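You operate a simulated robot arm through the tools that you are given. There is no shell and no other tool.

You run a simulated robot arm. Do the job below in one go: nothing can be reset, and whatever is moved stays where it is left.

## Task
Try the green gauge pin in the three fittings in the black nest; the tight one goes in REWORK.
Fine: stand the pin back in the green hole.
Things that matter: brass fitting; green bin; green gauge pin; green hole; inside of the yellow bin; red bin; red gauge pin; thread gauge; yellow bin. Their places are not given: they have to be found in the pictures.

The check looks at the end state, three seconds after you hand in, the way a careful person would. Anything else that was tipped, shoved, dropped, spilled or broken makes it a failure.

## Robot
A 7-joint arm with a two-finger parallel gripper, fixed in place. Base frame: the origin is on the floor under the middle of its stand, x ahead of it, y to its left, z up; the work surface is at about z = 900. Readings come in mm, rad, newtons and seconds.
With the tool pointing down near the work surface it reaches from about 340 to 740 mm from the base axis. Its first joint turns from -2.007 to 2.007 rad. Payload 3.91 kg.
Tool frame: the origin (TCP) lies between the finger pads and is the grasp point; the fingertips stand 30 mm ahead of it; z points along the fingers, y is the line along which they close. Largest opening 110 mm; finger width 20, thickness 10; the body of the gripper, 48 by 112 mm, starts 55 mm behind the TCP.
Orientation is that of the tool frame in the base frame, as a unit quaternion [x, y, z, w]. With the fingers straight down and closing along the base's y, the tool's x points along the base's -x, its y along +y and its z along -z.

## Interface
- The arm moves only by the tool jog_arm. Its arguments are lists of equal length, an entry for each row: "travel": the shift along the tool's x, y, z in mm, a list of three; "dr": the turn, a rotation vector about the tool's x, y, z in rad, a list of three; "gripper": the gripper command, from -1 (shut) to 1 (fully open), values between in proportion. In form: {"travel": [[dx, dy, dz], ...], "dr": [[rx, ry, rz], ...], "gripper": [gripper, ...]}. A call has 1 to 20 rows; each row shifts and turns the commanded pose from where the row before left it, along the tool's axes as they then stand. Each row takes 0.2 s and may step no farther than 50 mm and 0.15 rad from the row before; otherwise, or with a gripper value out of range, the whole call is refused. A pose out of reach is approached as far as the arm can. The call stops where the force on the tool passes 50 N (or 10 N more than at its start, if that is more) or the arm is blocked; 0.2 s more then pass. Each finger travels about 108 mm/s and halts on what it meets, pressing with about 34 N; the grip force reading is that of the motor and also rises with nothing between the fingers. The clock runs only during rows and for 0.2 s after the last one: add rows that do not move to give the fingers time. The reply holds the time, the measured pose of the TCP, the force on the tool along the base axes, the opening and the grip force, in the units named above and with some noise, with the torque about the TCP (base axes, N m) and any sound that the robot's microphone picked up.
- Cameras (640 x 400 px; columns grow to the right, rows downward): "scene" is fixed at [220, 498.9, 1495.9]; the picture's right is [-0.66, -0.75, 0.00], its down [-0.47, 0.42, -0.78] and it looks along [0.58, -0.52, -0.63] (base axes); focal length 365 px, centre (320, 200). "wrist" rides on the gripper at [72, 17, -103] in the tool frame; the picture's right is [-0.23, 0.97, 0.00], its down [-0.76, -0.18, -0.62] and it looks along [-0.61, -0.14, 0.78] (tool axes); focal length 222 px, centre (320, 200).
- camera(camera): a new picture of that camera. It takes no simulated time.
- lift_body(by): slides the trunk up (or, below 0, down) by that many mm; the arm rides with it, the base frame stays. It gives what a move gives, with no picture.
- point_at(camera, pixels): for up to 12 pixels [column, row] of the newest picture of that camera ("zoom" is the newest enlarged one), the place [x, y, z] in the base frame of the surface seen there, good to about 3 mm. It takes no simulated time.
- close_up(camera, box): a new picture of the part [left, top, right, bottom] of that camera's present view, enlarged. It takes no simulated time.
- finish_job(): hands the job in; it is judged then, once.

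Unless the task says otherwise, let go and move clear before handing in.

The tools are called after ">>>" as a command line: name --argument value ..., lists and objects as JSON in quotes. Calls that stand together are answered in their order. jog_arm: Moves the arm, as the interface text tells. Its arguments: {"type":"object","properties":{"travel":{"type":"array"},"dr":{"type":"array"},"gripper":{"type":"array"}},"required":["travel","dr","gripper"]} The other tools are called the same way: lift_body (by) moves the trunk up or down; camera (camera) takes a picture; point_at (camera, pixels) gives the place of the surface under pixels of a picture; close_up (camera, box) takes an enlarged picture of a part of a camera's view; finish_job () hands the job in.

At the start:

```text
t: 0.0
eef_pos: [444.9, 311.1, 1251.1]
ee_rot: [-0.001, 1.0, 0.0, 0.0]
ft_force: [-0.7, -0.8, 0.0]
ft_torque: [-0.04, -0.01, 0.0]
grip_width: 110.2
finger_force: 0.0
trunk travel left (down, up): [-850.0, 140.0]
```

scene: 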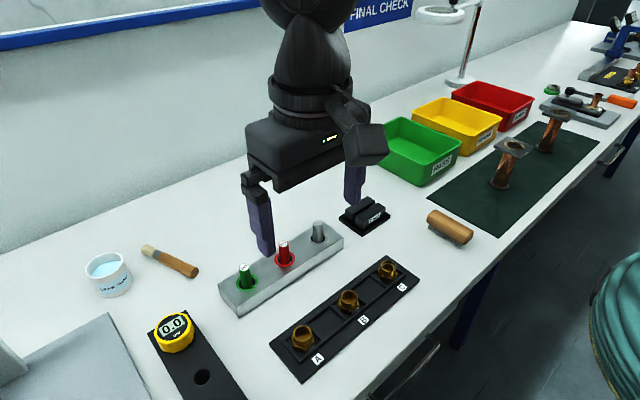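
wrist: 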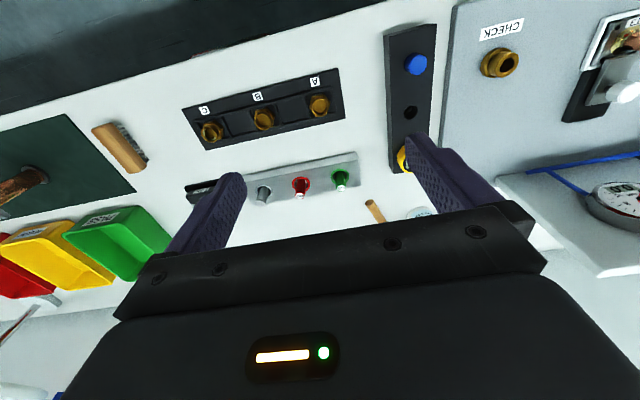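

The scene picture shows the pin block (green at 245,275; red at 285,252; grey at 319,232) and the black nest with fittings A, B and C (303,337; 348,300; 387,270), with three bins at the back. I'll enlarge these areas before moving.

>>> close_up --camera "scene" --box '[200, 200, 440, 390]'

>>> close_up --camera "scene" --box '[360, 60, 560, 200]'

>>> close_up --camera "wrist" --box '[170, 50, 450, 220]'

```text
2.11 times, centred on (320, 295) of scene
```

zoom: 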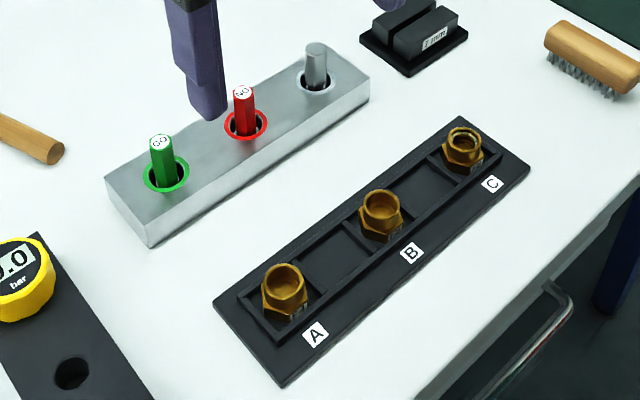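

```text
2.86 times, centred on (460, 130) of scene
```

zoom: 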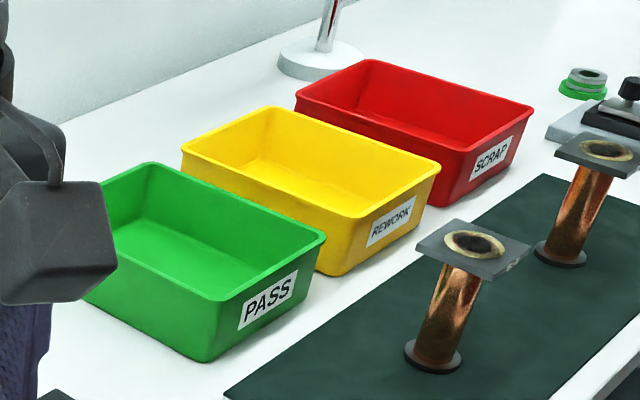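

```text
2.29 times, centred on (310, 135) of wrist
```

zoom: 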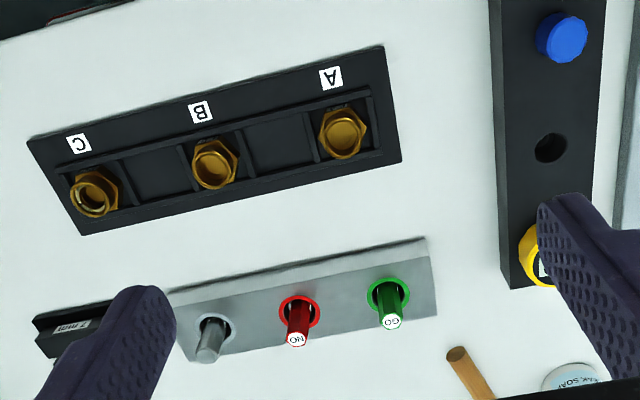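

The GO pin is green, and REWORK is the yellow bin. I'll re-take the close-up of the block and nest and measure positions there.

>>> close_up --camera "scene" --box '[200, 220, 360, 320]'

>>> point_at --camera "scene" --pixels '[[303, 330], [348, 295], [387, 265], [318, 357], [363, 321], [402, 287], [440, 110], [490, 140], [412, 102], [474, 85], [503, 117], [455, 125]]'

```text
4.00 times, centred on (280, 270) of scene
```

zoom: 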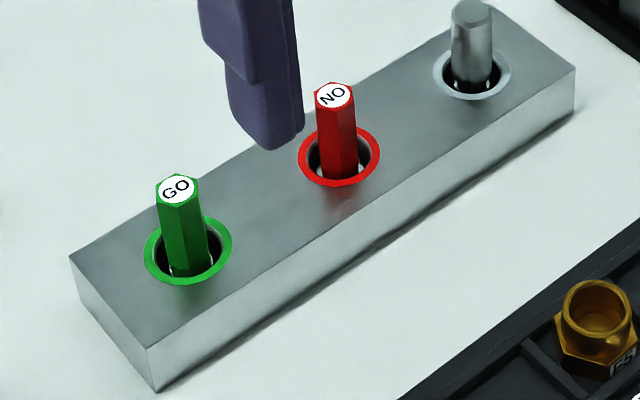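

```text
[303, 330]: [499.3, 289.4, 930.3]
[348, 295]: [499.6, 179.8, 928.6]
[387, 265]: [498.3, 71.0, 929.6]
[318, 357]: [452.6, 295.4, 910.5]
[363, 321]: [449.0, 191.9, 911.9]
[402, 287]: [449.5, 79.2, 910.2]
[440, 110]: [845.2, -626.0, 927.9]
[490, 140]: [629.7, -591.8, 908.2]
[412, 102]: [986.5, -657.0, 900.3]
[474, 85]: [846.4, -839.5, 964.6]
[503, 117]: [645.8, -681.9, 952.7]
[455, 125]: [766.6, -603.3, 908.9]
```

Fittings A, B and C are at about x=499, y=289/180/71. Now I'll measure the pin and the holes in the zoomed picture.

>>> point_at --camera "zoom" --pixels '[[177, 187], [185, 230], [188, 216], [147, 250], [229, 250], [185, 281], [335, 95], [338, 186], [110, 270], [155, 345], [570, 72], [470, 15]]'

>>> close_up --camera "scene" --box '[280, 240, 440, 340]'

```text
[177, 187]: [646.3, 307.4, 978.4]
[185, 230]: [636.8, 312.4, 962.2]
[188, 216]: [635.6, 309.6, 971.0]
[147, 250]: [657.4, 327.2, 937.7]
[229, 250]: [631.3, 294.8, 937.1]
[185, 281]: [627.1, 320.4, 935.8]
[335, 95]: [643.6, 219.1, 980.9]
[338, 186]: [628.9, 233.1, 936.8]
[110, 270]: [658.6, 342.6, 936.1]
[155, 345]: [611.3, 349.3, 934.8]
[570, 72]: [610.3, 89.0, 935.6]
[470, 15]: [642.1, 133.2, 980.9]
```

```text
4.00 times, centred on (360, 290) of scene
```

zoom: 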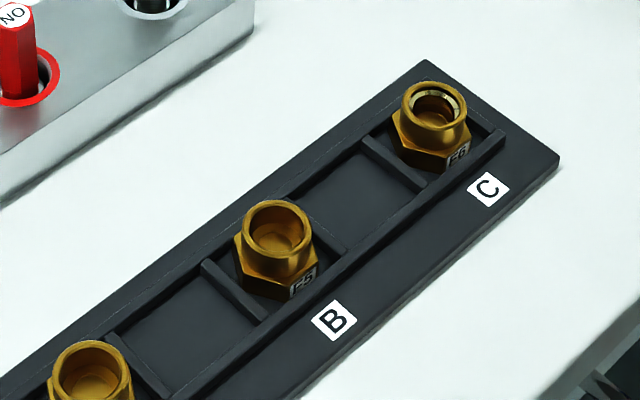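

The pin top is at about z=980 and the block top at about z=936. Next I'll measure the fitting rims and the nest surface.

>>> point_at --camera "zoom" --pixels '[[440, 85], [405, 105], [465, 108], [435, 120], [280, 203], [247, 228], [312, 228], [278, 247], [277, 240], [430, 125], [395, 150], [330, 185]]'

>>> close_up --camera "scene" --box '[256, 300, 352, 360]'

>>> close_up --camera "scene" --box '[360, 245, 424, 285]'

```text
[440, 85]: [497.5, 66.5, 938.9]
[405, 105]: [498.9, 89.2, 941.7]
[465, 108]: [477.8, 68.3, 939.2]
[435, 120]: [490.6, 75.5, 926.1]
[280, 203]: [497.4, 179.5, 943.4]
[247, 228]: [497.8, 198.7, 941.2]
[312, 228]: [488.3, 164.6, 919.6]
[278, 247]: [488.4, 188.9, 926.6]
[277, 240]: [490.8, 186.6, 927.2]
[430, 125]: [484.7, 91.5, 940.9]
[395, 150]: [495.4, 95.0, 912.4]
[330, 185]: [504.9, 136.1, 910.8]
```

```text
6.67 times, centred on (304, 330) of scene
```

zoom: 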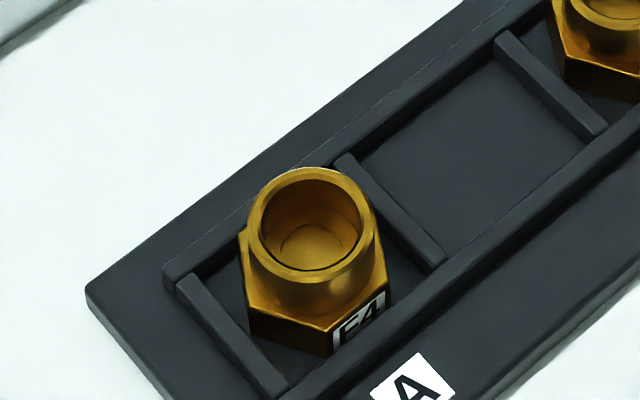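

```text
10.00 times, centred on (392, 265) of scene
```

zoom: 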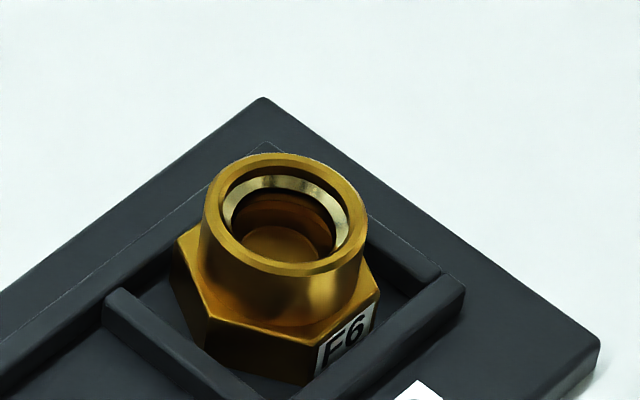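

C shows a bright step inside its bore, but I'll test all three fittings anyway. The yellow bin looks far off, so I'll measure its rim and inside before planning.

>>> close_up --camera "scene" --box '[370, 70, 530, 170]'

```text
4.00 times, centred on (450, 120) of scene
```

zoom: 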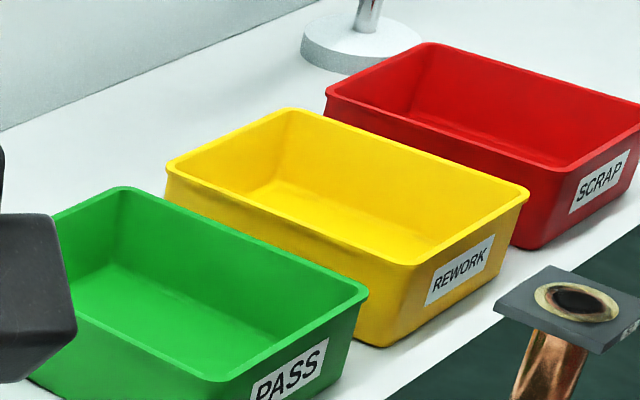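

>>> point_at --camera "zoom" --pixels '[[170, 168], [290, 111], [525, 192], [410, 263], [278, 185], [425, 235], [340, 210], [345, 240], [360, 300], [222, 380], [75, 240], [400, 340]]'

>>> point_at --camera "scene" --pixels '[[513, 150], [504, 185], [556, 118], [545, 150], [450, 225], [365, 215], [320, 245], [430, 190], [110, 275], [170, 260], [175, 330], [440, 14]]'

```text
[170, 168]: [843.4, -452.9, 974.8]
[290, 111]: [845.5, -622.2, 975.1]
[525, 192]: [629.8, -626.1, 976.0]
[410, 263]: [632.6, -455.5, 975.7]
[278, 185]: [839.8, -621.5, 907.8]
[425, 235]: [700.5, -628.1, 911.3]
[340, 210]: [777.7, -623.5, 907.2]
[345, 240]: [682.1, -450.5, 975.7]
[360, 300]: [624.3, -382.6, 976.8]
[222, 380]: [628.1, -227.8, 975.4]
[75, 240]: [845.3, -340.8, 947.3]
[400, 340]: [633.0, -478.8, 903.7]
```

```text
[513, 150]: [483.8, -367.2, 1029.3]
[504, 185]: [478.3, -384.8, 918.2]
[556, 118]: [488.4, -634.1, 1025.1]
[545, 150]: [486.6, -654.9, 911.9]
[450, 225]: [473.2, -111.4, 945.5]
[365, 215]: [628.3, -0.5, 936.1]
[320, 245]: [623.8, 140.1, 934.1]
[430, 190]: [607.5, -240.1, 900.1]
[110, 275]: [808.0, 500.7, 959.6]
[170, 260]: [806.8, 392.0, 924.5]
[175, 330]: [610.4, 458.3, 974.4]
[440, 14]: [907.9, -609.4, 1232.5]
```

The yellow REWORK bin spans x 630–845 and y −455 to −625, with its rim at z≈975 and floor at z≈907. That is at the edge of reach, so I'll tilt the tool or lower the trunk later. First I'll move above the green pin near (644, 309) for a wrist look.

>>> jog_arm --travel '[[-33, 0, 20], [-33, 0, 20], [-33, 0, 20], [-33, 0, 20], [-33, 0, 20], [-33, 0, 20], [0, 0, 0]]' --dr '[[0, 0, 0], [0, 0, 0], [0, 0, 0], [0, 0, 0], [0, 0, 0], [0, 0, 0], [0, 0, 0]]' --gripper '[0.2, 0.2, 0.2, 0.2, 0.2, 0.2, 0.2]'

>>> camera --camera "wrist"

>>> camera --camera "scene"

```text
t: 1.6
eef_pos: [643.4, 311.6, 1131.5]
ee_rot: [-0.001, 1.0, 0.0, 0.0]
ft_force: [-0.6, 0.8, -0.8]
ft_torque: [-0.01, 0.0, 0.03]
grip_width: 66.1
finger_force: 0.1
trunk travel left (down, up): [-850.0, 140.0]
```

```text
taken
```

wrist: 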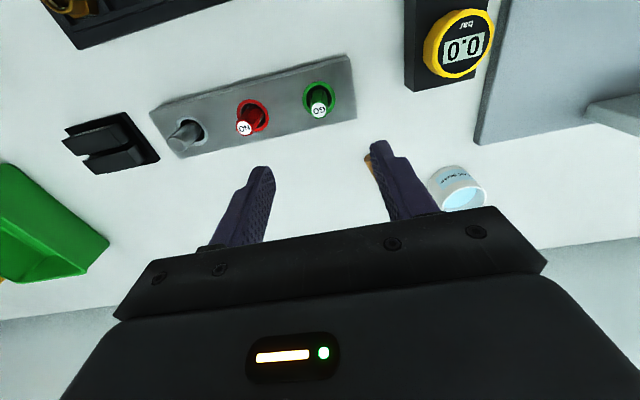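

```text
taken
```

scene: 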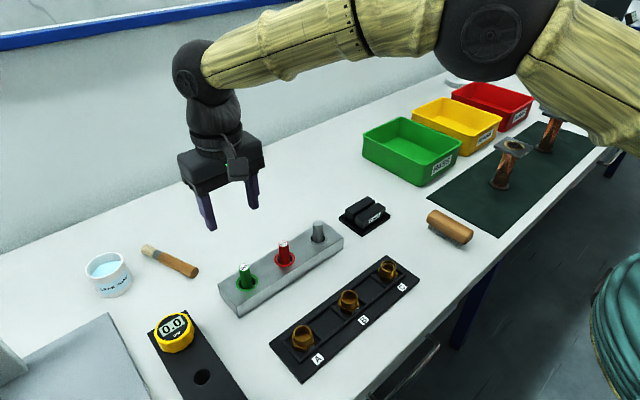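

The pin top (319,112) in the wrist view lines up almost exactly under the TCP. I'll zoom in to check the hex orientation and measure its place.

>>> close_up --camera "wrist" --box '[270, 70, 366, 130]'

>>> close_up --camera "scene" --box '[213, 250, 277, 290]'

```text
6.67 times, centred on (318, 100) of wrist
```

zoom: 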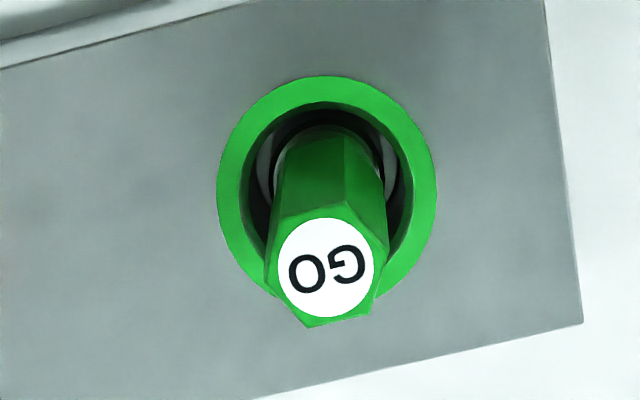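

```text
10.00 times, centred on (245, 270) of scene
```

zoom: 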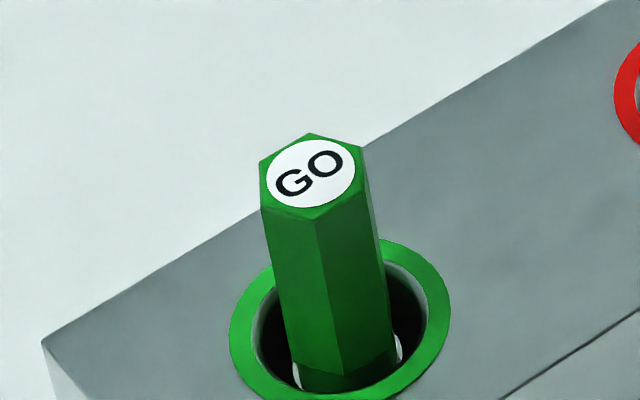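

The pin's flats face base x and ±30° from y, and it stands at about (644, 310). I'll turn the tool 30° so the fingers close on flats, and descend part of the way.

>>> jog_arm --travel '[[-0.8, -1, 20], [0, 0, 20], [0, 0, 20], [0, 0, 20], [0, 0, 20], [0, 0, 0]]' --dr '[[0, 0, -0.131], [0, 0, -0.131], [0, 0, -0.131], [0, 0, -0.131], [0, 0, 0], [0, 0, 0]]' --gripper '[0.0, 0.0, 0.0, 0.0, 0.0, 0.0]'

>>> camera --camera "wrist"

>>> camera --camera "scene"

```text
t: 3.0
eef_pos: [643.5, 310.0, 1031.7]
ee_rot: [-0.26, 0.966, 0.0, -0.001]
ft_force: [0.2, -0.1, 0.5]
ft_torque: [0.03, 0.01, -0.01]
grip_width: 55.1
finger_force: 0.1
trunk travel left (down, up): [-850.0, 140.0]
```

```text
taken
```

wrist: 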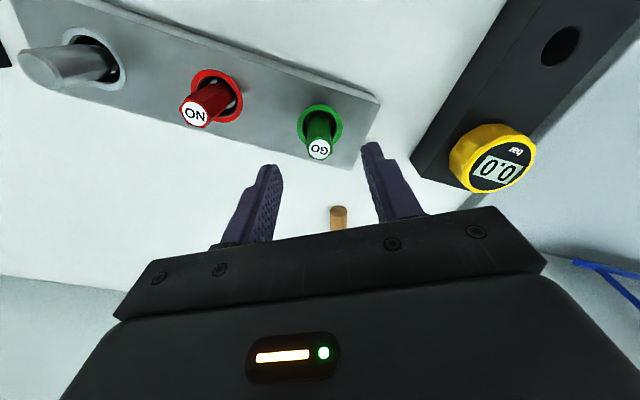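

```text
taken
```

scene: 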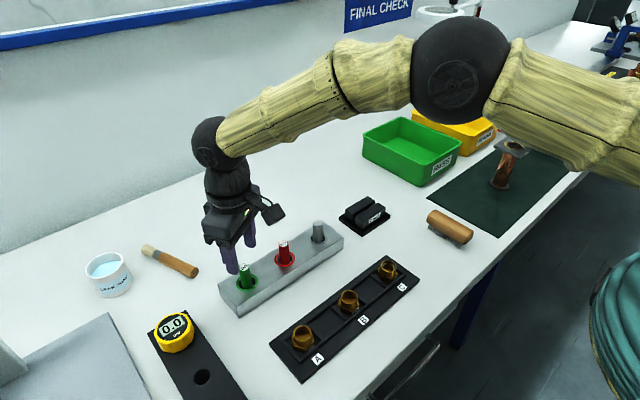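

The pin top is at (319,149), right where the TCP axis projects. I'll check the flat alignment up close before the final descent.

>>> close_up --camera "wrist" --box '[240, 90, 400, 190]'

```text
4.00 times, centred on (320, 140) of wrist
```

zoom: 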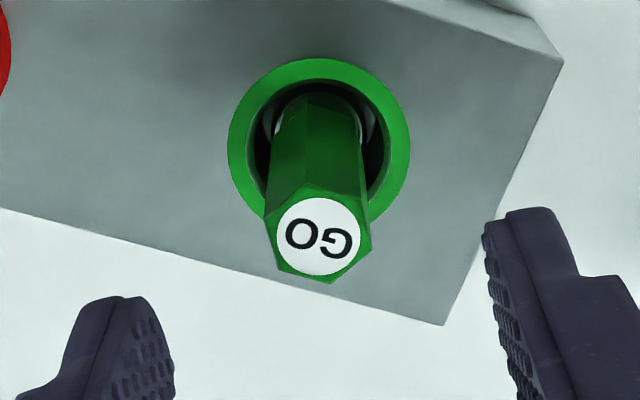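

The flats now face the fingers. I'll descend 57 mm so the fingertips end about 8 mm above the block top, then close.

>>> jog_arm --travel '[[-0.5, 0, 15], [0, 0, 15], [0, 0, 14], [0, 0, 13], [0, 0, 0], [0, 0, 0]]' --dr '[[0, 0, 0], [0, 0, 0], [0, 0, 0], [0, 0, 0], [0, 0, 0], [0, 0, 0]]' --gripper '[0.0, 0.0, 0.0, 0.0, 0.0, 0.0]'

>>> camera --camera "wrist"

>>> close_up --camera "scene" --box '[180, 210, 340, 310]'

```text
t: 4.4
eef_pos: [645.6, 310.2, 974.2]
ee_rot: [-0.259, 0.966, 0.0, 0.0]
ft_force: [0.3, -0.8, 0.4]
ft_torque: [0.02, 0.02, -0.01]
grip_width: 54.7
finger_force: 0.1
trunk travel left (down, up): [-850.0, 140.0]
```

```text
taken
```

wrist: 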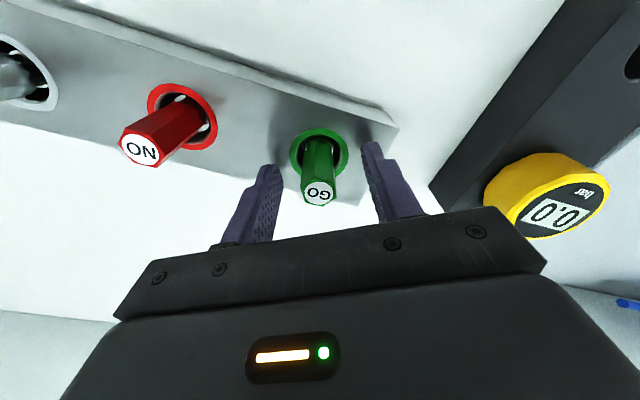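

```text
4.00 times, centred on (260, 260) of scene
```

zoom: 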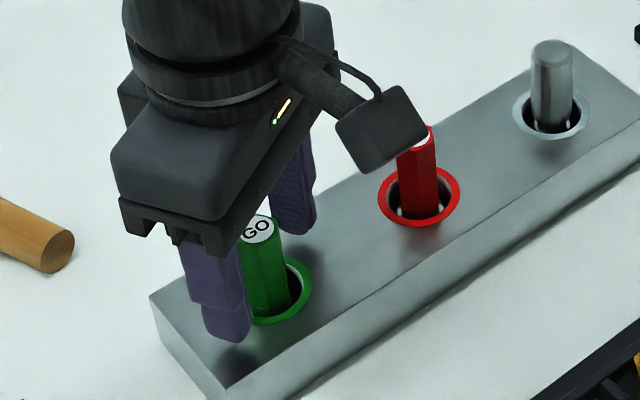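

The fingers straddle the pin with room on both sides. Closing now.

>>> jog_arm --travel '[[0, 0, 0], [0, 0, 0], [0, 0, 0], [0, 0, 0]]' --dr '[[0, 0, 0], [0, 0, 0], [0, 0, 0], [0, 0, 0]]' --gripper '[-0.3, -1, -1, -1]'

```text
t: 5.4
eef_pos: [645.4, 310.3, 974.8]
ee_rot: [-0.258, 0.966, 0.0, 0.0]
ft_force: [1.5, 0.0, 0.5]
ft_torque: [-0.05, -0.04, -0.02]
grip_width: 19.8
finger_force: 34.1
trunk travel left (down, up): [-850.0, 140.0]
```

The fingers hold at 19.8 mm with 34 N, so the pin is gripped across its flats. I'll lift it straight up slowly and look.

>>> jog_arm --travel '[[0, 0, -8], [0, 0, -10], [0, 0, -12], [0, 0, -15], [0, 0, -15], [0, 0, -20], [0, 0, -20], [0, 0, 0]]' --dr '[[0, 0, 0], [0, 0, 0], [0, 0, 0], [0, 0, 0], [0, 0, 0], [0, 0, 0], [0, 0, 0], [0, 0, 0]]' --gripper '[-1, -1, -1, -1, -1, -1, -1, -1]'

>>> camera --camera "wrist"

>>> close_up --camera "scene" --box '[180, 180, 340, 280]'

```text
t: 7.2
eef_pos: [645.1, 311.1, 1073.7]
ee_rot: [-0.26, 0.966, 0.0, 0.0]
ft_force: [-0.5, -0.2, -1.1]
ft_torque: [0.0, -0.01, -0.02]
grip_width: 19.9
finger_force: 34.2
trunk travel left (down, up): [-850.0, 140.0]
```

```text
taken
```

wrist: 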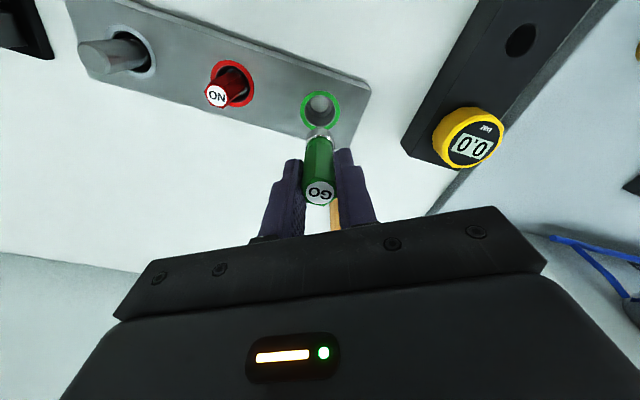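

```text
4.00 times, centred on (260, 230) of scene
```

zoom: 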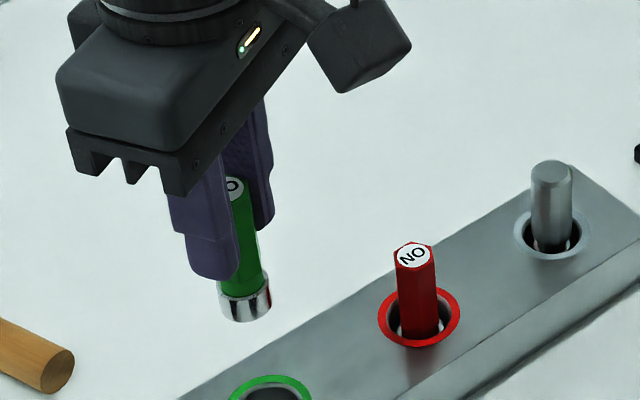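

The pin came up with a short silver gauge end below the green handle. I'll measure how far its bottom sits below the TCP and look at the empty hole.

>>> close_up --camera "scene" --box '[209, 220, 273, 260]'

>>> close_up --camera "wrist" --box '[272, 80, 368, 140]'

```text
10.00 times, centred on (241, 240) of scene
```

zoom: 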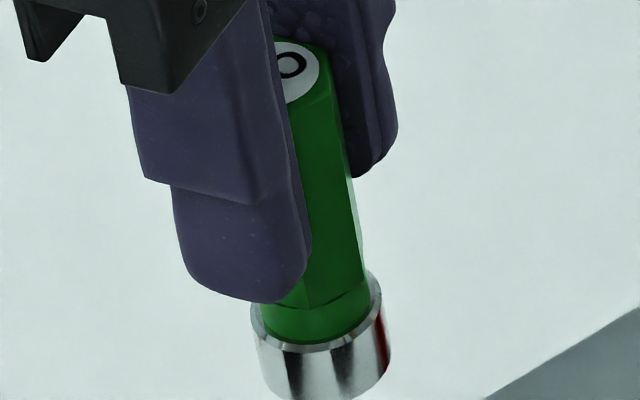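

```text
6.67 times, centred on (320, 110) of wrist
```

zoom: 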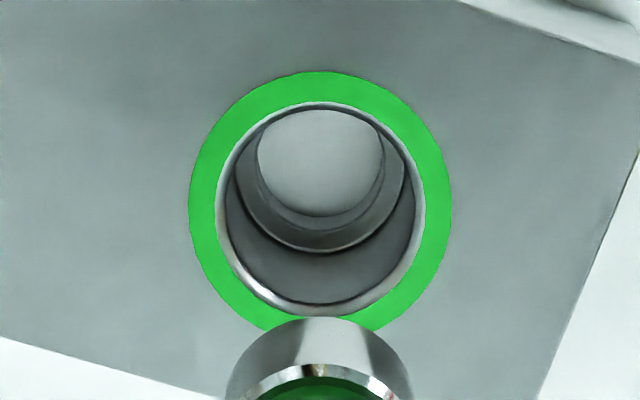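

>>> point_at --camera "zoom" --pixels '[[320, 160], [320, 222], [320, 275], [203, 205], [438, 205], [320, 87], [320, 320], [320, 345], [260, 160], [380, 160], [235, 200], [405, 200]]'

>>> close_up --camera "scene" --box '[209, 230, 273, 270]'

```text
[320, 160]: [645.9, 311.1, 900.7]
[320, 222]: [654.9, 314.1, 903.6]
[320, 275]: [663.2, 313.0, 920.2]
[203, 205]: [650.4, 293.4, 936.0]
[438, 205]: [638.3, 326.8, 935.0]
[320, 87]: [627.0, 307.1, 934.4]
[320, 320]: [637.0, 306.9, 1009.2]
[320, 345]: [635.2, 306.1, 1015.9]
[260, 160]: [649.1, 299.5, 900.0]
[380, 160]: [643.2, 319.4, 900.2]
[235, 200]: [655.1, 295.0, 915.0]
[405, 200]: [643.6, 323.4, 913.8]
```

```text
10.00 times, centred on (241, 250) of scene
```

zoom: 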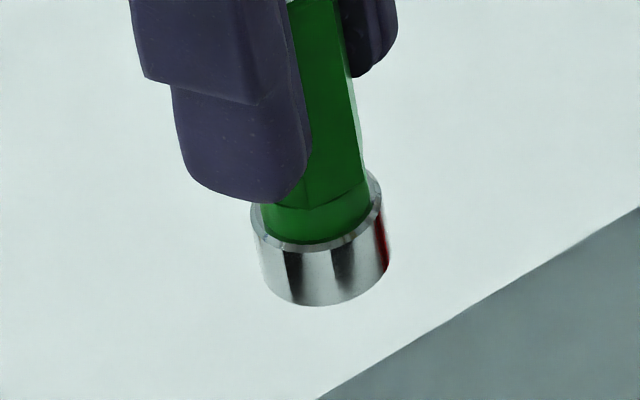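

>>> point_at --camera "zoom" --pixels '[[325, 300], [290, 297], [360, 290], [325, 255], [325, 244], [256, 235], [388, 240], [265, 270], [386, 265], [310, 220]]'

```text
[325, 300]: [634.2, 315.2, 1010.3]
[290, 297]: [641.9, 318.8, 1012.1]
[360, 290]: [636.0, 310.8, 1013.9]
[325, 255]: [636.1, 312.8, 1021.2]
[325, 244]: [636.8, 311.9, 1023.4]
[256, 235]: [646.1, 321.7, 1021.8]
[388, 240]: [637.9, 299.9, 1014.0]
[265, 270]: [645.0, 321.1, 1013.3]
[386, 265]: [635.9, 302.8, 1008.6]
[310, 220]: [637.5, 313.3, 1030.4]
```

The pin bottom sits about 65 mm below the TCP, and the gauge end is about 15 mm long and 23 mm wide. Next I'll carry it over fitting A, near (490, 298), at this safe height and look.

>>> jog_arm --travel '[[23.4, 11, 0], [23.4, 11, 0], [23.4, 11, 0], [23.4, 11, 0], [23.4, 11, 0], [23.4, 11, 0], [0, 0, 0], [0, 0, 0]]' --dr '[[0, 0, 0], [0, 0, 0], [0, 0, 0], [0, 0, 0], [0, 0, 0], [0, 0, 0], [0, 0, 0], [0, 0, 0]]' --gripper '[-1, -1, -1, -1, -1, -1, -1, -1]'

>>> camera --camera "wrist"

>>> close_up --camera "wrist" --box '[256, 80, 384, 160]'

>>> close_up --camera "scene" --box '[240, 260, 400, 360]'

```text
t: 9.0
eef_pos: [489.5, 297.8, 1074.0]
ee_rot: [-0.26, 0.966, 0.0, -0.001]
ft_force: [0.5, 0.5, -1.7]
ft_torque: [0.01, 0.01, 0.03]
grip_width: 20.1
finger_force: 34.0
trunk travel left (down, up): [-850.0, 140.0]
```

```text
taken
```

wrist: 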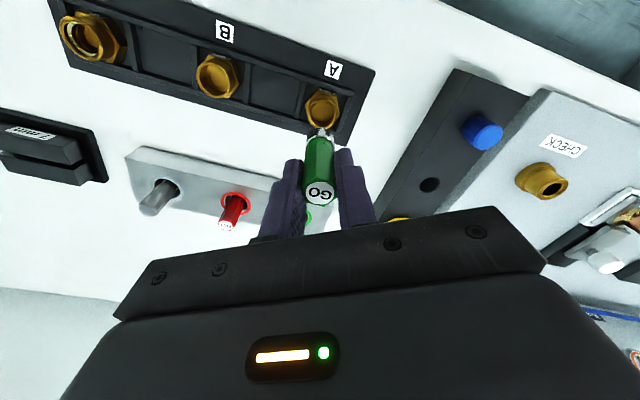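

```text
5.00 times, centred on (320, 120) of wrist
```

zoom: 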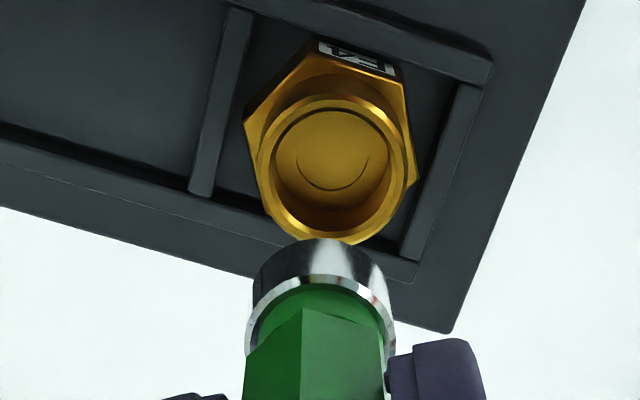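

```text
4.00 times, centred on (320, 310) of scene
```

zoom: 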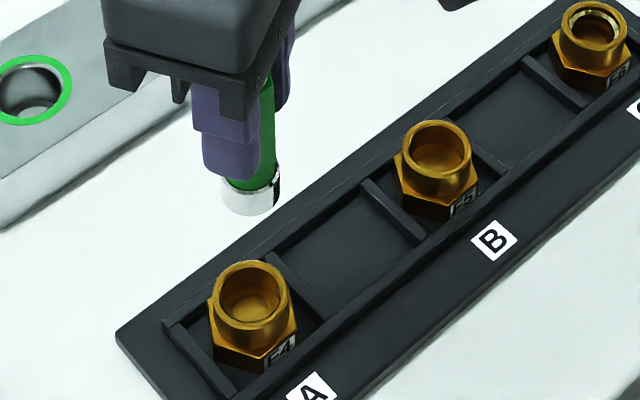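

Fitting A's rim is about 2.4 mm to the right of the pin axis in the wrist view (rim centre column 322.4 versus 320). I'll correct for that and descend to just above the rim.

>>> jog_arm --travel '[[-0.5, 2.25, 10], [0, 0, 20], [0, 0, 15], [0, 0, 10], [0, 0, 3], [0, 0, 0]]' --dr '[[0, 0, 0], [0, 0, 0], [0, 0, 0], [0, 0, 0], [0, 0, 0], [0, 0, 0]]' --gripper '[-1, -1, -1, -1, -1, -1]'

>>> close_up --camera "wrist" --box '[256, 80, 384, 160]'

>>> close_up --camera "scene" --box '[270, 300, 334, 340]'

```text
t: 10.4
eef_pos: [489.2, 299.5, 1016.4]
ee_rot: [-0.259, 0.966, 0.0, 0.0]
ft_force: [-0.1, -0.6, -1.1]
ft_torque: [0.01, 0.02, 0.0]
grip_width: 19.8
finger_force: 34.0
trunk travel left (down, up): [-850.0, 140.0]
```

```text
5.00 times, centred on (320, 120) of wrist
```

zoom: 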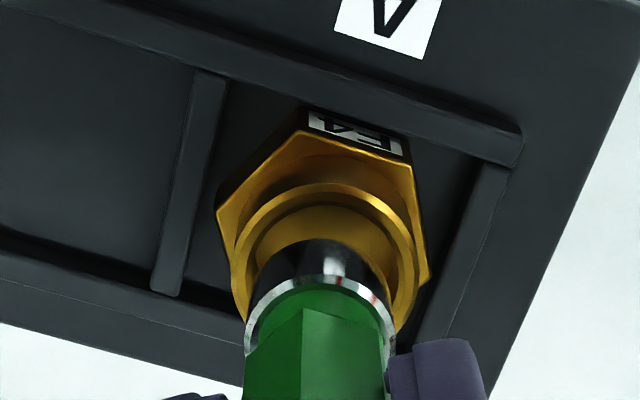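

```text
10.00 times, centred on (302, 320) of scene
```

zoom: 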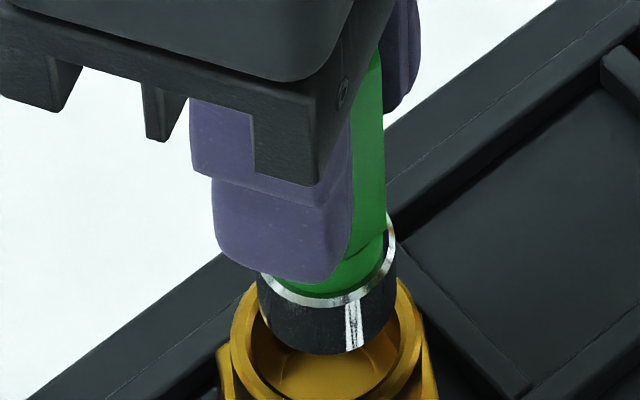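

The pin is about 1 mm off A's axis, combining both views. I'll shift it and lower in small steps, watching the force.

>>> jog_arm --travel '[[0.38, 1.14, 0], [0, 0, 2], [0, 0, 2], [0, 0, 2], [0, 0, 2], [0, 0, 2], [0, 0, 1.5], [0, 0, 0]]' --dr '[[0, 0, 0], [0, 0, 0], [0, 0, 0], [0, 0, 0], [0, 0, 0], [0, 0, 0], [0, 0, 0], [0, 0, 0]]' --gripper '[-1, -1, -1, -1, -1, -1, -1, -1]'

>>> close_up --camera "wrist" --box '[256, 80, 384, 160]'

>>> close_up --camera "scene" --box '[270, 310, 334, 350]'

```text
t: 12.2
eef_pos: [487.4, 299.1, 1005.1]
ee_rot: [-0.26, 0.966, 0.0, 0.0]
ft_force: [-0.2, 0.2, -1.4]
ft_torque: [0.0, 0.01, 0.01]
grip_width: 20.1
finger_force: 33.8
trunk travel left (down, up): [-850.0, 140.0]
```

```text
5.00 times, centred on (320, 120) of wrist
```

zoom: 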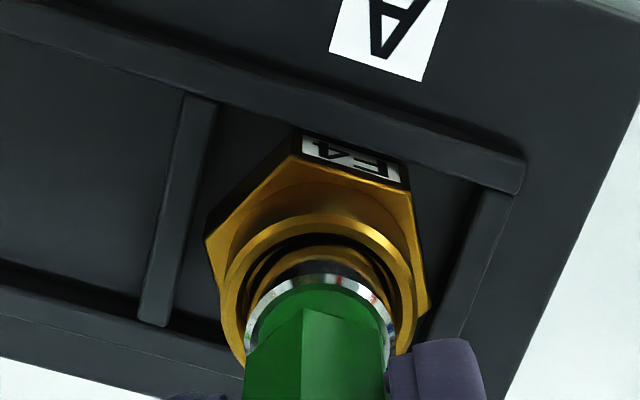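

```text
10.00 times, centred on (302, 330) of scene
```

zoom: 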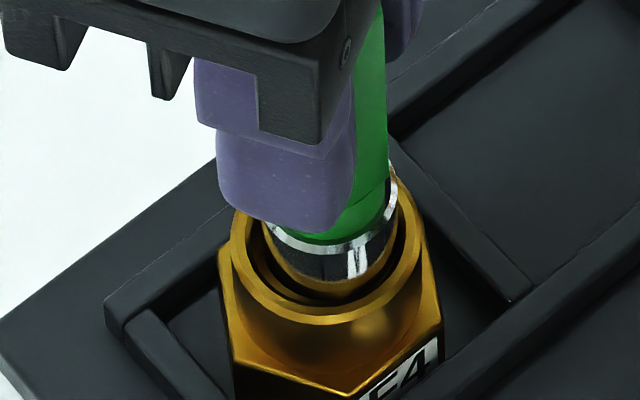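

No contact force yet, and the pin is at A's rim plane with a visible dark gap all around. Continuing down slowly.

>>> jog_arm --travel '[[0, 0, 1.5], [0, 0, 1.5], [0, 0, 1.5], [0, 0, 1.5], [0, 0, 1.5], [0, 0, 0]]' --dr '[[0, 0, 0], [0, 0, 0], [0, 0, 0], [0, 0, 0], [0, 0, 0], [0, 0, 0]]' --gripper '[-1, -1, -1, -1, -1, -1]'

>>> close_up --camera "scene" --box '[270, 310, 334, 350]'

```text
t: 13.6
eef_pos: [488.0, 300.7, 996.5]
ee_rot: [-0.26, 0.966, 0.0, 0.0]
ft_force: [-0.4, -0.6, -0.3]
ft_torque: [-0.02, 0.0, 0.0]
grip_width: 20.0
finger_force: 33.4
trunk travel left (down, up): [-850.0, 140.0]
```

```text
10.00 times, centred on (302, 330) of scene
```

zoom: 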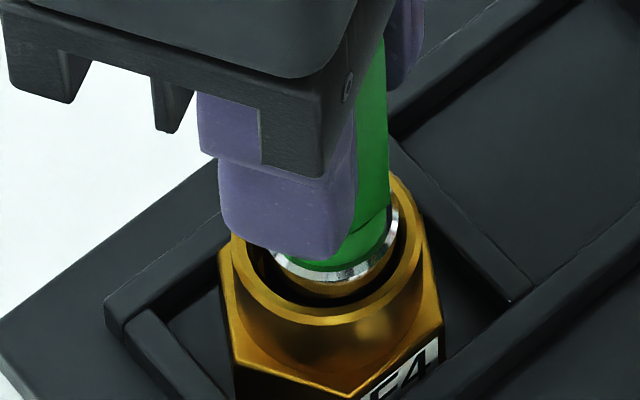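

The pin has gone in about 10 mm with no resistance. I'll go on down gently to find the floor of A.

>>> jog_arm --travel '[[0, 0, 1], [0, 0, 1], [0, 0, 1], [0, 0, 1], [0, 0, 1], [0, 0, 1], [0, 0, 1], [0, 0, 0]]' --dr '[[0, 0, 0], [0, 0, 0], [0, 0, 0], [0, 0, 0], [0, 0, 0], [0, 0, 0], [0, 0, 0], [0, 0, 0]]' --gripper '[-1, -1, -1, -1, -1, -1, -1, -1]'

>>> close_up --camera "scene" --box '[270, 310, 334, 350]'

```text
t: 15.4
eef_pos: [489.2, 299.6, 992.5]
ee_rot: [-0.26, 0.966, 0.0, 0.002]
ft_force: [-0.6, -0.1, 14.1]
ft_torque: [0.0, 0.04, -0.03]
grip_width: 20.1
finger_force: 34.7
trunk travel left (down, up): [-850.0, 140.0]
```

```text
10.00 times, centred on (302, 330) of scene
```

zoom: 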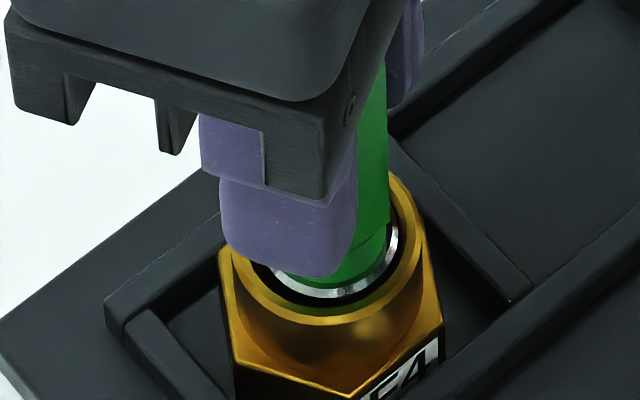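

The force rose to 14 N with the pin bottom at z≈927, A's floor, and the silver gauge end is wholly inside, so A passes. I'll withdraw straight up and check that A stays seated.

>>> jog_arm --travel '[[0, 0, -3], [0, 0, -5], [0, 0, -8], [0, 0, -10], [0, 0, -12], [0, 0, -15], [0, 0, -10], [0, 0, 0]]' --dr '[[0, 0, 0], [0, 0, 0], [0, 0, 0], [0, 0, 0], [0, 0, 0], [0, 0, 0], [0, 0, 0], [0, 0, 0]]' --gripper '[-1, -1, -1, -1, -1, -1, -1, -1]'

>>> close_up --camera "scene" --box '[240, 260, 400, 360]'

>>> close_up --camera "wrist" --box '[256, 80, 384, 160]'

```text
t: 17.2
eef_pos: [487.6, 300.5, 1054.5]
ee_rot: [-0.259, 0.966, 0.0, 0.0]
ft_force: [0.0, 0.2, -1.4]
ft_torque: [-0.01, 0.02, 0.01]
grip_width: 20.0
finger_force: 34.0
trunk travel left (down, up): [-850.0, 140.0]
```

```text
4.00 times, centred on (320, 310) of scene
```

zoom: 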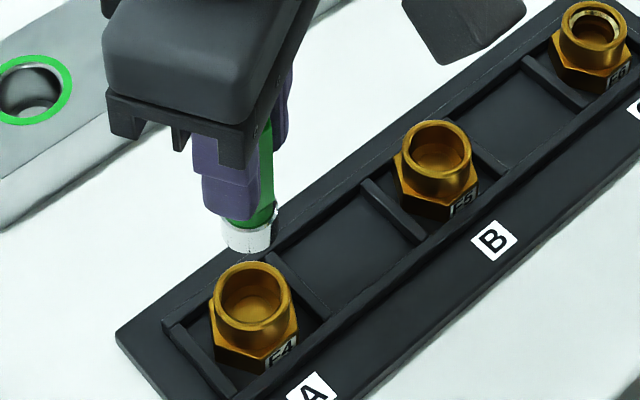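

```text
5.00 times, centred on (320, 120) of wrist
```

zoom: 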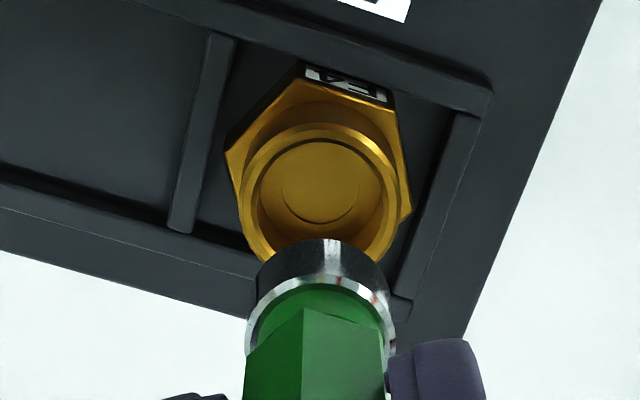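

A is undisturbed and the pin is still held. Now moving 110 mm along −y to fitting B.

>>> jog_arm --travel '[[13.75, -23.8, 0], [13.75, -23.8, 0], [13.75, -23.8, 0], [13.75, -23.8, 0], [0, 0, 0], [0, 0, 0]]' --dr '[[0, 0, 0], [0, 0, 0], [0, 0, 0], [0, 0, 0], [0, 0, 0], [0, 0, 0]]' --gripper '[-1, -1, -1, -1, -1, -1]'

>>> close_up --camera "wrist" --box '[256, 80, 384, 160]'

>>> close_up --camera "scene" --box '[280, 240, 440, 340]'

```text
t: 18.6
eef_pos: [487.9, 188.6, 1053.7]
ee_rot: [-0.259, 0.966, 0.0, 0.0]
ft_force: [0.3, -0.9, -2.3]
ft_torque: [-0.02, -0.01, 0.01]
grip_width: 20.3
finger_force: 33.8
trunk travel left (down, up): [-850.0, 140.0]
```

```text
5.00 times, centred on (320, 120) of wrist
```

zoom: 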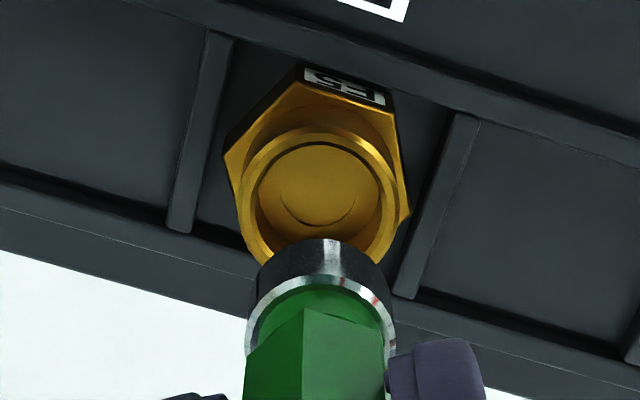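

```text
4.00 times, centred on (360, 290) of scene
```

zoom: 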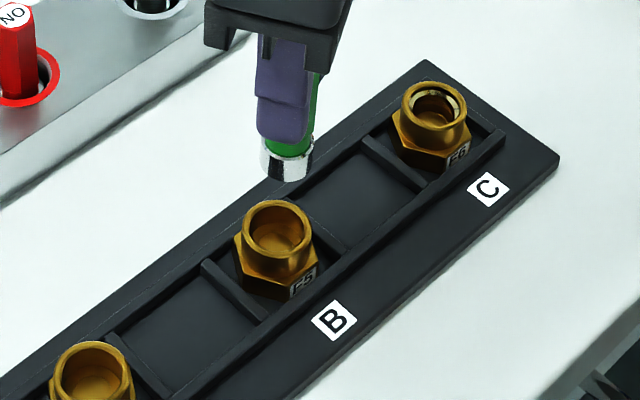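

B lines up almost identically to how A did (rim centred at zoom column 318). I'll descend close to its rim, then step down slowly.

>>> jog_arm --travel '[[-0.36, -0.38, 10], [0, 0, 15], [0, 0, 12], [0, 0, 4], [0, 0, 2], [0, 0, 2], [0, 0, 2], [0, 0, 2], [0, 0, 0]]' --dr '[[0, 0, 0], [0, 0, 0], [0, 0, 0], [0, 0, 0], [0, 0, 0], [0, 0, 0], [0, 0, 0], [0, 0, 0], [0, 0, 0]]' --gripper '[-1, -1, -1, -1, -1, -1, -1, -1, -1]'

>>> close_up --camera "wrist" --box '[256, 80, 384, 160]'

>>> close_up --camera "scene" --box '[316, 272, 380, 312]'

```text
t: 20.6
eef_pos: [490.1, 190.7, 1004.5]
ee_rot: [-0.26, 0.966, 0.001, 0.0]
ft_force: [0.1, 0.9, -1.4]
ft_torque: [-0.03, 0.01, -0.03]
grip_width: 20.1
finger_force: 34.1
trunk travel left (down, up): [-850.0, 140.0]
```

```text
5.00 times, centred on (320, 120) of wrist
```

zoom: 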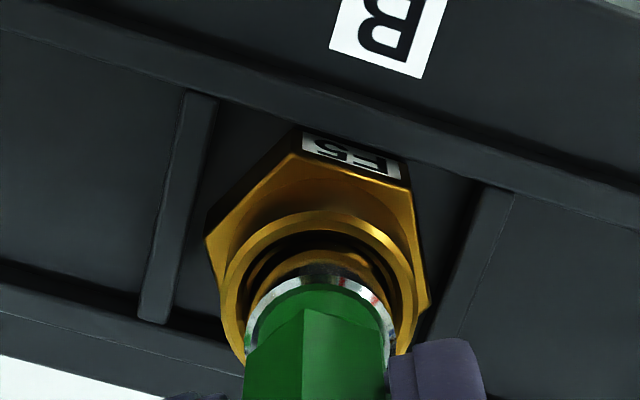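

```text
10.00 times, centred on (348, 292) of scene
```

zoom: 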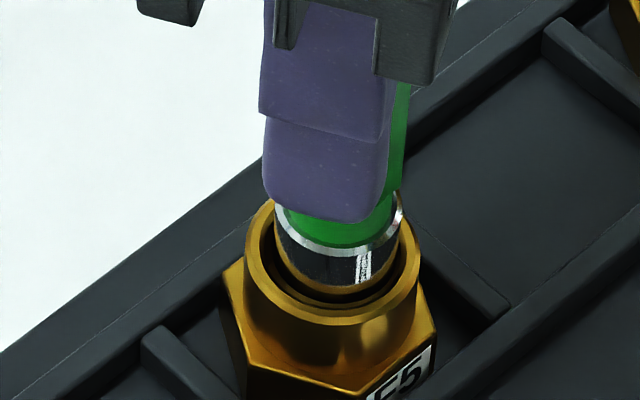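

B looks the same as A did here, with no contact yet. Lowering slowly further.

>>> jog_arm --travel '[[0, 0, 1.5], [0, 0, 1.5], [0, 0, 1.5], [0, 0, 1.5], [0, 0, 1.5], [0, 0, 1], [0, 0, 1], [0, 0, 1], [0, 0, 1], [0, 0, 1], [0, 0, 1], [0, 0, 0]]' --dr '[[0, 0, 0], [0, 0, 0], [0, 0, 0], [0, 0, 0], [0, 0, 0], [0, 0, 0], [0, 0, 0], [0, 0, 0], [0, 0, 0], [0, 0, 0], [0, 0, 0], [0, 0, 0]]' --gripper '[-1, -1, -1, -1, -1, -1, -1, -1, -1, -1, -1, -1]'

>>> close_up --camera "scene" --box '[316, 272, 380, 312]'

```text
t: 23.2
eef_pos: [488.8, 189.0, 991.1]
ee_rot: [-0.26, 0.966, 0.0, 0.001]
ft_force: [0.6, -0.3, 11.2]
ft_torque: [-0.04, -0.06, 0.06]
grip_width: 20.2
finger_force: 33.9
trunk travel left (down, up): [-850.0, 140.0]
```

```text
10.00 times, centred on (348, 292) of scene
```

zoom: 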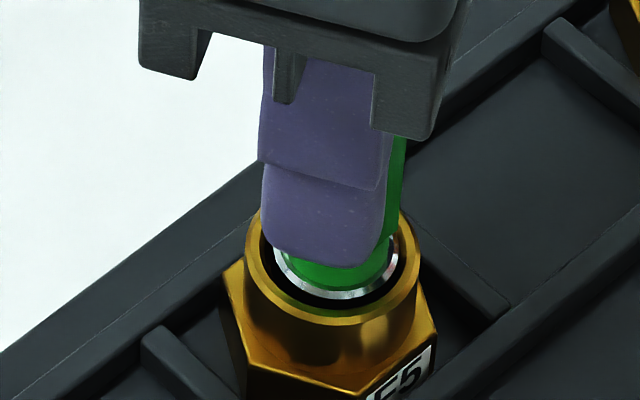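

B also takes the gauge end fully, reaching the floor at 11 N, so it passes. Withdrawing and moving on to C.

>>> jog_arm --travel '[[0, 0, -3], [0, 0, -5], [0, 0, -8], [0, 0, -10], [0, 0, -12], [0, 0, -15], [0, 0, -10], [0, 0, 0], [13.75, -23.8, 0], [13.75, -23.8, 0], [13.75, -23.8, 0], [13.75, -23.8, 0], [0, 0, 0], [0, 0, 0]]' --dr '[[0, 0, 0], [0, 0, 0], [0, 0, 0], [0, 0, 0], [0, 0, 0], [0, 0, 0], [0, 0, 0], [0, 0, 0], [0, 0, 0], [0, 0, 0], [0, 0, 0], [0, 0, 0], [0, 0, 0], [0, 0, 0]]' --gripper '[-1, -1, -1, -1, -1, -1, -1, -1, -1, -1, -1, -1, -1, -1]'

>>> close_up --camera "wrist" --box '[256, 80, 384, 160]'

>>> close_up --camera "scene" --box '[280, 240, 440, 340]'

```text
t: 26.2
eef_pos: [489.4, 79.0, 1055.7]
ee_rot: [-0.259, 0.966, 0.0, 0.001]
ft_force: [-0.2, 0.4, -0.6]
ft_torque: [-0.03, 0.02, 0.01]
grip_width: 20.1
finger_force: 34.3
trunk travel left (down, up): [-850.0, 140.0]
```

```text
5.00 times, centred on (320, 120) of wrist
```

zoom: 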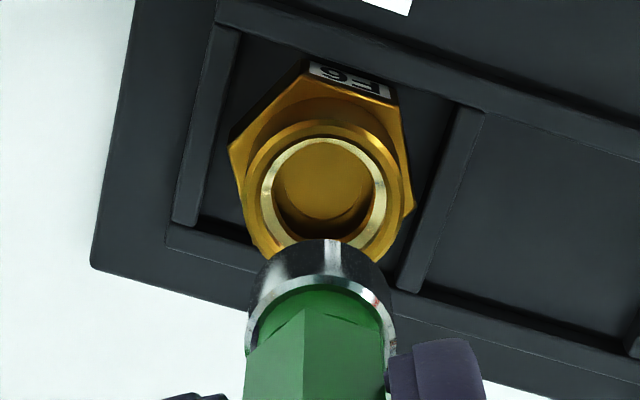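

```text
4.00 times, centred on (360, 290) of scene
```

zoom: 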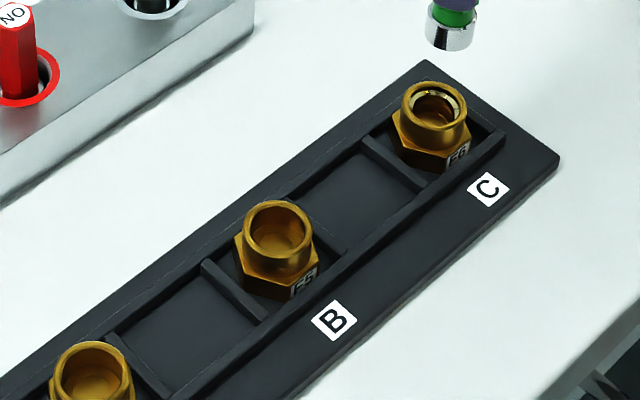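

B is undisturbed. C shows a bright ring inside, and its rim sits about 0.8 mm to the right. I'll align and descend slowly to test it.

>>> jog_arm --travel '[[0.48, 0.97, 10], [0, 0, 15], [0, 0, 12], [0, 0, 5], [0, 0, 2], [0, 0, 2], [0, 0, 2], [0, 0, 1], [0, 0, 1], [0, 0, 1], [0, 0, 0]]' --dr '[[0, 0, 0], [0, 0, 0], [0, 0, 0], [0, 0, 0], [0, 0, 0], [0, 0, 0], [0, 0, 0], [0, 0, 0], [0, 0, 0], [0, 0, 0], [0, 0, 0]]' --gripper '[-1, -1, -1, -1, -1, -1, -1, -1, -1, -1, -1]'

>>> close_up --camera "wrist" --box '[256, 80, 384, 160]'

>>> close_up --camera "scene" --box '[356, 242, 420, 282]'

```text
t: 28.6
eef_pos: [488.5, 80.6, 1003.2]
ee_rot: [-0.26, 0.966, 0.0, 0.0]
ft_force: [2.3, 0.6, -0.5]
ft_torque: [0.03, -0.06, -0.02]
grip_width: 20.0
finger_force: 33.8
trunk travel left (down, up): [-850.0, 140.0]
```

```text
5.00 times, centred on (320, 120) of wrist
```

zoom: 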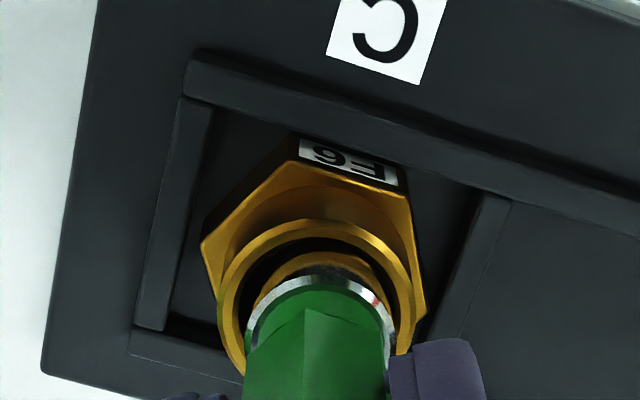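

```text
10.00 times, centred on (388, 262) of scene
```

zoom: 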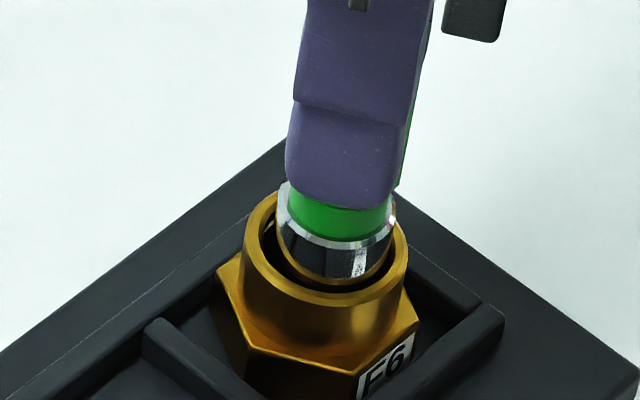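

Only a slight side reading (2.3 N) so far. Continuing in 1 mm steps to find where C stops the pin.

>>> jog_arm --travel '[[0, 0, 1], [0, 0, 1], [0, 0, 1], [0, 0, 1], [0, 0, 0]]' --dr '[[0, 0, 0], [0, 0, 0], [0, 0, 0], [0, 0, 0], [0, 0, 0]]' --gripper '[-1, -1, -1, -1, -1]'

>>> close_up --camera "scene" --box '[356, 242, 420, 282]'

```text
t: 29.8
eef_pos: [487.8, 80.7, 1002.0]
ee_rot: [-0.26, 0.966, -0.002, 0.002]
ft_force: [-0.2, 1.2, 26.9]
ft_torque: [0.06, 0.23, 0.05]
grip_width: 20.3
finger_force: 33.8
trunk travel left (down, up): [-850.0, 140.0]
```

```text
10.00 times, centred on (388, 262) of scene
```

zoom: 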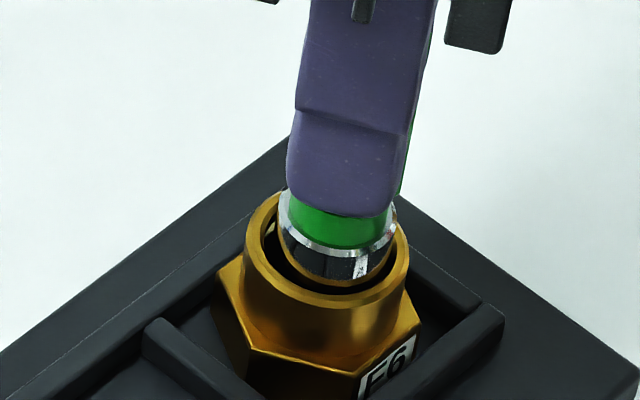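

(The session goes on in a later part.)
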